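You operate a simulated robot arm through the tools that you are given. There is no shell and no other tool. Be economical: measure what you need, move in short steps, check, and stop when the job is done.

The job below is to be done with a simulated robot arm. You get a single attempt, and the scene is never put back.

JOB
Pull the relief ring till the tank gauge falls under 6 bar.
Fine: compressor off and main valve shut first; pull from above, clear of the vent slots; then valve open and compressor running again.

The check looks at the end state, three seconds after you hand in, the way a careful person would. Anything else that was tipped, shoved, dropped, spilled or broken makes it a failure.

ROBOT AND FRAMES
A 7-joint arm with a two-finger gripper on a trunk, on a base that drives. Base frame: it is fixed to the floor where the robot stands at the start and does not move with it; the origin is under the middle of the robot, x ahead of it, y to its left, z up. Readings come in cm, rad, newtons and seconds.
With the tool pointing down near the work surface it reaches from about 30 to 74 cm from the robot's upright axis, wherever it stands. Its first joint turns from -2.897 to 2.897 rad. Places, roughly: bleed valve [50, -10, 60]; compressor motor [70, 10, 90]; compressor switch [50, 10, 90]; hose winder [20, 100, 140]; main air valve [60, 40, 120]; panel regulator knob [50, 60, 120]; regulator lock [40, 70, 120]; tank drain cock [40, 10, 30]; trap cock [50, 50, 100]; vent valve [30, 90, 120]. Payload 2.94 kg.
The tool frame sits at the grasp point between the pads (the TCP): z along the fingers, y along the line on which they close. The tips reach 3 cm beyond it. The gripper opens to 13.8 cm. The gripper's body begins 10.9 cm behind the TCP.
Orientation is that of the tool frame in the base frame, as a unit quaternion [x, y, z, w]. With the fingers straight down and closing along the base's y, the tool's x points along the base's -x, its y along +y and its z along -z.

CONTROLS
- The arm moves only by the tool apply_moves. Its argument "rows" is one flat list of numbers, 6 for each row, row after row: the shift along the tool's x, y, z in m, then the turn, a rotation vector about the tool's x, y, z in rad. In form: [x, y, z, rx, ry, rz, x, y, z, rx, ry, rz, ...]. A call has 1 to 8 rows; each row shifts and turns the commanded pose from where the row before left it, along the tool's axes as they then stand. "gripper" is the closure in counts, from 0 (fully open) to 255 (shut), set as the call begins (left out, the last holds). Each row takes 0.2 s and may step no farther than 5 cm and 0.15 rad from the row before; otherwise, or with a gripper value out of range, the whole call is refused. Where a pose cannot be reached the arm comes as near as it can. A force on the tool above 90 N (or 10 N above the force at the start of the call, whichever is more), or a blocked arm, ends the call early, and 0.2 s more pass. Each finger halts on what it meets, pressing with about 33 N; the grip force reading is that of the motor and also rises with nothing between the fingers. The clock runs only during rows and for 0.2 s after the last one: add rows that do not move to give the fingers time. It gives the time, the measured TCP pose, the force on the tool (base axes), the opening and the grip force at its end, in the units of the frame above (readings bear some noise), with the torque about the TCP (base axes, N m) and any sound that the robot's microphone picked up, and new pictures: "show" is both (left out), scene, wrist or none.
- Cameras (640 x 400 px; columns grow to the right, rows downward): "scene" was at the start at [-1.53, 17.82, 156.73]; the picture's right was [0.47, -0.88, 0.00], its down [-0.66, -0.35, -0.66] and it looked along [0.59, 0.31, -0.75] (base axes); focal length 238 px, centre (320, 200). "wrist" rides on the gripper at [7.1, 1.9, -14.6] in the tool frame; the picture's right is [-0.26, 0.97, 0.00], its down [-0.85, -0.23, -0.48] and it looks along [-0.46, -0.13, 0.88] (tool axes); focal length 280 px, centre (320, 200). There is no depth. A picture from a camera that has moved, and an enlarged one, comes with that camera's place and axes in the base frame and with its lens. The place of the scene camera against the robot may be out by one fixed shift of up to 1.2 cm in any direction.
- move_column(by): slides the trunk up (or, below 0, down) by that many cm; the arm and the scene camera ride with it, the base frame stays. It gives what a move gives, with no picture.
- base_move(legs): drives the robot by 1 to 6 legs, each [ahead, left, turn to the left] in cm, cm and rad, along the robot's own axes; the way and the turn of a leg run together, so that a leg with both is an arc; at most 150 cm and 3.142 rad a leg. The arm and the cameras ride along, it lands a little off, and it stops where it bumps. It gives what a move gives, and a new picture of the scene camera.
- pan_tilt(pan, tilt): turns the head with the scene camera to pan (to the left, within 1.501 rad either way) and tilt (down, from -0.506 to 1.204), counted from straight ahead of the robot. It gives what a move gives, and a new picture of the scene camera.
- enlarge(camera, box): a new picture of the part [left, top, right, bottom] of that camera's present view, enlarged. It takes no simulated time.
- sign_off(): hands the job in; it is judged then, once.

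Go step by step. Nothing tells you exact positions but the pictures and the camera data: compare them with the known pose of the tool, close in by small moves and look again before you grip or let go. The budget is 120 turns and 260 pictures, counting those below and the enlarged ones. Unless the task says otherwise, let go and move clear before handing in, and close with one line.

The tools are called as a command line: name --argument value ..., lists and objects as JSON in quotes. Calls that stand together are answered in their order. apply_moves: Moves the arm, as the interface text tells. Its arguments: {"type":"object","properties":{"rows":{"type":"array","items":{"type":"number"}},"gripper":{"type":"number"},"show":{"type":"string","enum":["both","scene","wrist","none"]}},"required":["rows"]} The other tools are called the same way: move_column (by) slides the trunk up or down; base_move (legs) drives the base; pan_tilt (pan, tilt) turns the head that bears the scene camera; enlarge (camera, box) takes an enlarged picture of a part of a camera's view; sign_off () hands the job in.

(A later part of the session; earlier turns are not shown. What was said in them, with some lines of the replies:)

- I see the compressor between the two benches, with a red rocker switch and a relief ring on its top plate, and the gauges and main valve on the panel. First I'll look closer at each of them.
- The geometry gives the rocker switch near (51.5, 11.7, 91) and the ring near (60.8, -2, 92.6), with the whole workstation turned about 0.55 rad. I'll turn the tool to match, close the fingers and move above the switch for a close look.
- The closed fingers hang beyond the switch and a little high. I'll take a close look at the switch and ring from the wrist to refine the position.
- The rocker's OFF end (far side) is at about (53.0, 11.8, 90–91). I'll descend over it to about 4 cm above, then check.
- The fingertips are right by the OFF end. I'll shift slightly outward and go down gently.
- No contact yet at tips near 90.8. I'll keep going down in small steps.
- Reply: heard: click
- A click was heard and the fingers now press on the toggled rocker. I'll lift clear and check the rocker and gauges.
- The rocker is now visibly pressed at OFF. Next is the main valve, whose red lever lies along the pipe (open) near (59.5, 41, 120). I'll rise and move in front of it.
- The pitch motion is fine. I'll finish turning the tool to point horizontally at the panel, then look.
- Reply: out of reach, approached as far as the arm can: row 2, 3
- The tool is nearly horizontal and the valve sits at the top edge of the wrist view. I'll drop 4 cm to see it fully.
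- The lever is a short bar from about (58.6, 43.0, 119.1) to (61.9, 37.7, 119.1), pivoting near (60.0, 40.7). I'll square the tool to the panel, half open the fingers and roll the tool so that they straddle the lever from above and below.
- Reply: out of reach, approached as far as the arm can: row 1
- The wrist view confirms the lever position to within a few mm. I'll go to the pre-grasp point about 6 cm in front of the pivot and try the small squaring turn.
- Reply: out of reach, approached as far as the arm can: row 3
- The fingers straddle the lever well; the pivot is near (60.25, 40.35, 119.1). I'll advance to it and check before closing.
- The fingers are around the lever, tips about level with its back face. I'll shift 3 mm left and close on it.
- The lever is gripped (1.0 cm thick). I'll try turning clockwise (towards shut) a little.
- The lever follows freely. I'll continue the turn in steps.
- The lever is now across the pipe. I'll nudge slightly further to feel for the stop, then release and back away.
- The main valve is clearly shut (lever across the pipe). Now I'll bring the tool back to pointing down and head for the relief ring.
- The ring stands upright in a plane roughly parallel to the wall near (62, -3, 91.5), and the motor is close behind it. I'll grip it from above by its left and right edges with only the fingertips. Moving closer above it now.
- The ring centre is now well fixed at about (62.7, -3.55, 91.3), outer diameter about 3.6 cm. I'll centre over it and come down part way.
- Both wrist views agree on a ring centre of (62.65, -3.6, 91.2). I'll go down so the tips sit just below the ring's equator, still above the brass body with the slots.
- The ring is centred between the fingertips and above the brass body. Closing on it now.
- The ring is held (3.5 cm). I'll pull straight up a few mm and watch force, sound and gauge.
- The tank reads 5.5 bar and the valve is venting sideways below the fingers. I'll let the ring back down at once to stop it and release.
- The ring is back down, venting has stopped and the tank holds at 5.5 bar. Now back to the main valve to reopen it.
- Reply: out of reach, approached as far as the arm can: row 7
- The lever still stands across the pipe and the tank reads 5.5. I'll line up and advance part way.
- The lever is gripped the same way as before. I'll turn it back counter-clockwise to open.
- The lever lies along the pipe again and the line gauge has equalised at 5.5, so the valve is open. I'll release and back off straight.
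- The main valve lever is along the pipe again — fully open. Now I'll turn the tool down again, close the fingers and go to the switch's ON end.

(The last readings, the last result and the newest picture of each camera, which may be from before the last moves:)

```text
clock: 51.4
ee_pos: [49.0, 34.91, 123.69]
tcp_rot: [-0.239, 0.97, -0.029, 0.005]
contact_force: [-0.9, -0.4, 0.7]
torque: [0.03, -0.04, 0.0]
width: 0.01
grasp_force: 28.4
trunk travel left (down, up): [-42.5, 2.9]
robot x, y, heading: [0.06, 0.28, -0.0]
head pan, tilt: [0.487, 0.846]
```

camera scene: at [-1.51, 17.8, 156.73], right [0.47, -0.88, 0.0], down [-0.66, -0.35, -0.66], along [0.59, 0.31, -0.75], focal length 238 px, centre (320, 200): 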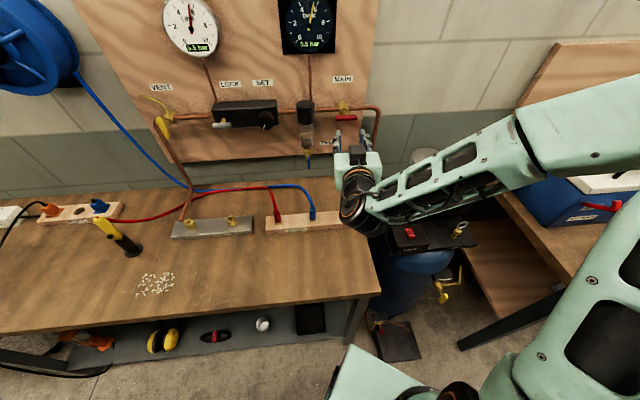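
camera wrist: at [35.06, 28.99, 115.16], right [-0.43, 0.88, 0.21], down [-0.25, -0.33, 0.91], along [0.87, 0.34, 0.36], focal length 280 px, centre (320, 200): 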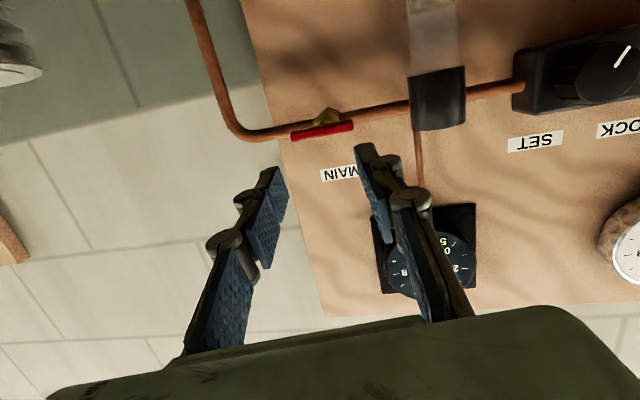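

apply_moves --rows '[0, 0, 0, -0.059, 0, -0.09, 0.0207, -0.0357, 0, 0, 0, 0, 0.0207, -0.0357, 0, 0, 0, 0, 0.0207, -0.0357, 0, 0, 0, 0, 0.0207, -0.0357, 0, 0, 0, 0, 0.0207, -0.0357, 0, 0, 0, 0, 0.0207, -0.0357, 0, 0, 0, 0]' --show "none"

apply_moves --rows '[0, 0, 0.045, 0, 0, 0, 0, 0, 0.045, 0, 0, 0, 0, 0, 0.045, 0, 0, 0, 0, 0, 0.045, 0, 0, 0, 0, 0, 0.045, 0, 0, 0, 0, 0, 0.03, 0, 0, 0]' --show "wrist"

enlarge --camera "wrist" --box '[240, 80, 400, 180]'

```text
clock: 53.0
ee_pos: [50.37, 9.94, 123.65]
tcp_rot: [-0.283, 0.959, 0.001, -0.004]
contact_force: [-0.8, -0.4, 0.0]
torque: [0.04, 0.03, -0.02]
width: 0.03
grasp_force: 28.1
trunk travel left (down, up): [-42.5, 2.9]
robot x, y, heading: [-0.32, -0.16, -0.004]
head pan, tilt: [0.487, 0.846]
```

```text
clock: 54.4
ee_pos: [50.37, 9.99, 97.86]
tcp_rot: [-0.283, 0.959, 0.0, -0.004]
contact_force: [0.5, 0.5, -0.2]
torque: [0.02, 0.0, 0.02]
width: 0.02
grasp_force: 28.9
trunk travel left (down, up): [-42.5, 2.9]
robot x, y, heading: [0.21, 0.05, 0.0]
head pan, tilt: [0.487, 0.846]
camera wrist: at [43.63, 7.72, 112.55], right [-0.3, 0.95, 0.0], down [0.84, 0.27, 0.47], along [0.45, 0.14, -0.88], focal length 280 px, centre (320, 200)
```

wrist: 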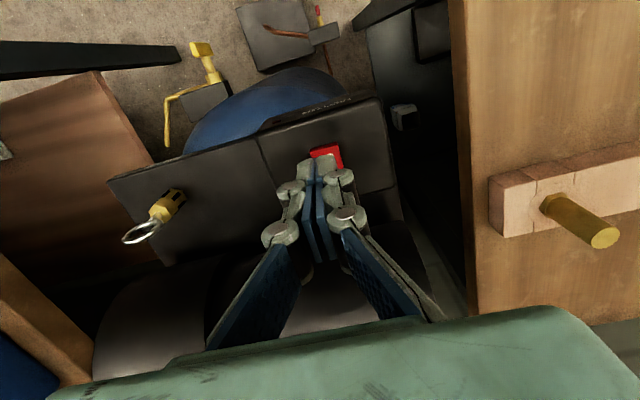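

```text
4.00 times, centred on (320, 130) of wrist
camera zoom: at [43.63, 7.72, 112.55], right [-0.3, 0.95, 0.0], down [0.84, 0.27, 0.47], along [0.45, 0.14, -0.88], focal length 1122 px, centre (320, 480)
```

zoom: 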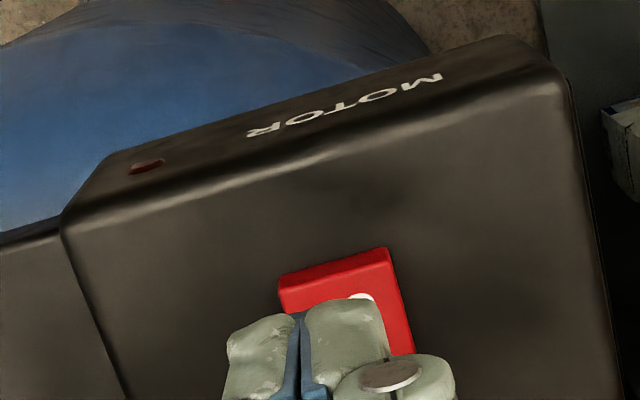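

The ON end is right beneath the tips, a few mm to the left. I'll shift and press down in small steps.

apply_moves --rows '[0, 0.0035, 0.015, 0, 0, 0, 0, 0, 0.015, 0, 0, 0, 0, 0, 0.008, 0, 0, 0, 0, 0, 0.003, 0, 0, 0, 0, 0, 0.003, 0, 0, 0]' --show "none"

apply_moves --rows '[0, 0, 0.003, 0, 0, 0]' --show "none"

apply_moves --rows '[0, 0, 0.003, 0, 0, 0]' --show "wrist"

```text
clock: 55.6
ee_pos: [49.96, 10.52, 93.62]
tcp_rot: [-0.283, 0.959, 0.0, -0.004]
contact_force: [0.1, -0.3, 0.3]
torque: [0.02, -0.01, 0.01]
width: 0.01
grasp_force: 28.6
trunk travel left (down, up): [-42.5, 2.9]
robot x, y, heading: [0.2, -0.04, -0.004]
head pan, tilt: [0.487, 0.846]
```

```text
clock: 56.0
ee_pos: [49.84, 10.43, 93.36]
tcp_rot: [-0.283, 0.959, 0.0, -0.004]
contact_force: [0.6, -0.7, 0.8]
torque: [0.02, -0.01, -0.01]
width: 0.0
grasp_force: 28.1
trunk travel left (down, up): [-42.5, 2.9]
robot x, y, heading: [-0.19, 0.26, 0.001]
head pan, tilt: [0.487, 0.846]
```

```text
clock: 56.4
ee_pos: [50.0, 10.46, 93.06]
tcp_rot: [-0.282, 0.959, 0.0, -0.003]
contact_force: [-1.2, -0.5, 0.6]
torque: [0.01, -0.01, 0.0]
width: 0.0
grasp_force: 27.9
trunk travel left (down, up): [-42.5, 2.9]
robot x, y, heading: [-0.07, -0.04, -0.005]
head pan, tilt: [0.487, 0.846]
camera wrist: at [43.09, 8.1, 107.78], right [-0.3, 0.95, 0.0], down [0.84, 0.27, 0.47], along [0.45, 0.14, -0.88], focal length 280 px, centre (320, 200)
```

wrist: 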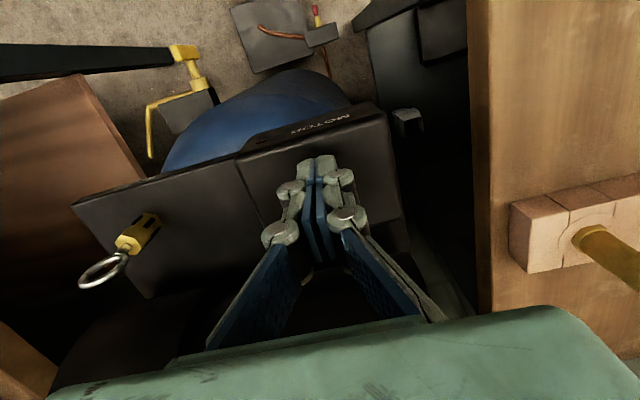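

apply_moves --rows '[0, 0, 0.002, 0, 0, 0]' --show "none"

apply_moves --rows '[0, 0, 0.002, 0, 0, 0]' --show "none"

```text
clock: 56.8
ee_pos: [49.91, 10.39, 92.8]
tcp_rot: [-0.282, 0.959, 0.0, -0.003]
contact_force: [-0.4, 0.3, 0.5]
torque: [0.0, 0.0, -0.02]
width: 0.0
grasp_force: 28.2
trunk travel left (down, up): [-42.5, 2.9]
robot x, y, heading: [0.1, 0.14, 0.002]
head pan, tilt: [0.487, 0.846]
heard: click
```

```text
clock: 57.2
ee_pos: [49.97, 10.49, 92.91]
tcp_rot: [-0.282, 0.959, 0.0, -0.003]
contact_force: [-4.0, 0.3, 15.8]
torque: [0.08, -0.05, -0.05]
width: 0.59
grasp_force: 28.3
trunk travel left (down, up): [-42.5, 2.9]
robot x, y, heading: [-0.2, 0.25, 0.001]
head pan, tilt: [0.487, 0.846]
```

The switch clicked. I'll lift clear and check the rocker, gauges and the whole scene.

apply_moves --rows '[0, 0, -0.02, 0, 0, 0, 0, 0, -0.045, 0, 0, 0, 0, 0, -0.045, 0, 0, 0, 0, 0, -0.045, 0, 0, 0, 0, 0, -0.045, 0, 0, 0, 0, 0, -0.045, 0, 0, 0, 0.04, 0, 0, 0, 0, 0, 0.04, 0, 0, 0, 0, 0]'

enlarge --camera "scene" --box '[140, 0, 380, 150]'

enlarge --camera "scene" --box '[390, 210, 480, 266]'

```text
clock: 59.0
ee_pos: [43.38, 6.36, 117.46]
tcp_rot: [-0.283, 0.959, 0.0, -0.003]
contact_force: [-0.1, -0.4, 0.2]
torque: [0.01, -0.02, 0.02]
width: 0.0
grasp_force: 28.2
trunk travel left (down, up): [-42.5, 2.9]
robot x, y, heading: [-0.05, 0.46, 0.003]
head pan, tilt: [0.487, 0.846]
camera scene: at [-1.62, 17.79, 156.73], right [0.47, -0.88, 0.0], down [-0.66, -0.35, -0.66], along [0.59, 0.31, -0.75], focal length 238 px, centre (320, 200)
camera wrist: at [36.48, 3.93, 132.14], right [-0.3, 0.95, 0.0], down [0.84, 0.27, 0.47], along [0.45, 0.14, -0.88], focal length 280 px, centre (320, 200)
```

scene: 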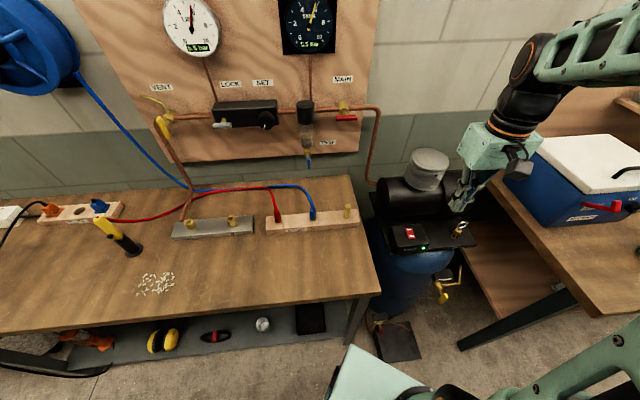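
wrist: 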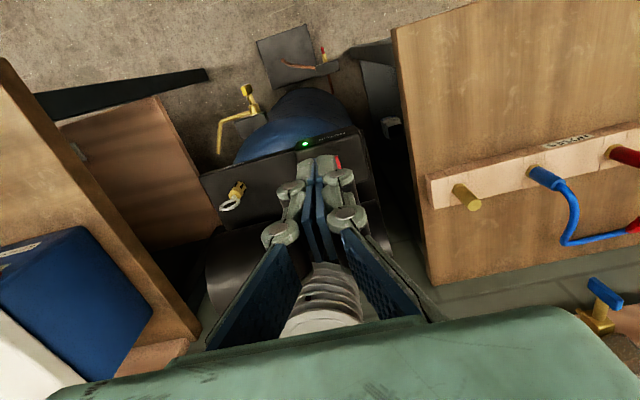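

```text
2.67 times, centred on (260, 75) of scene
camera zoom: at [-1.62, 17.79, 156.73], right [0.47, -0.88, 0.0], down [-0.66, -0.35, -0.66], along [0.59, 0.31, -0.75], focal length 634 px, centre (480, 533)
```

zoom: 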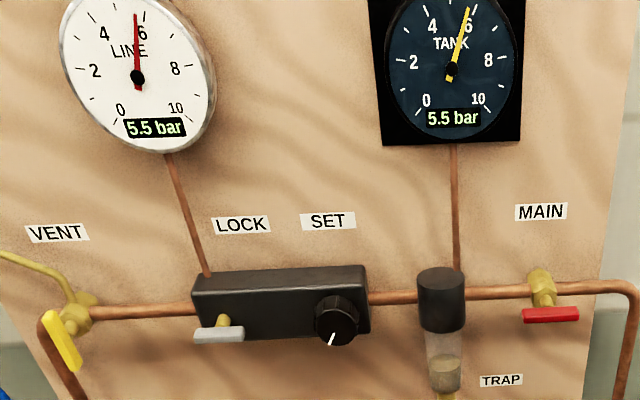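

```text
7.11 times, centred on (435, 238) of scene
camera zoom: at [-1.62, 17.79, 156.73], right [0.47, -0.88, 0.0], down [-0.66, -0.35, -0.66], along [0.59, 0.31, -0.75], focal length 1692 px, centre (-498, -70)
```

zoom: 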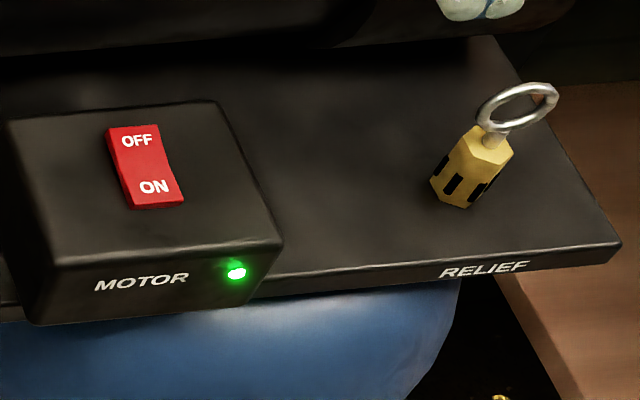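

The lamp is green (compressor running), the rocker is at ON, the main valve is open, the ring is seated and both gauges read 5.5 bar. The arm is clear, so I'm handing in.

sign_off

```text
The job is handed in.
```

The tank was bled from 6.5 to 5.5 bar by pulling the relief ring from above, with the compressor off and the main valve shut; the valve is now open and the compressor running again.
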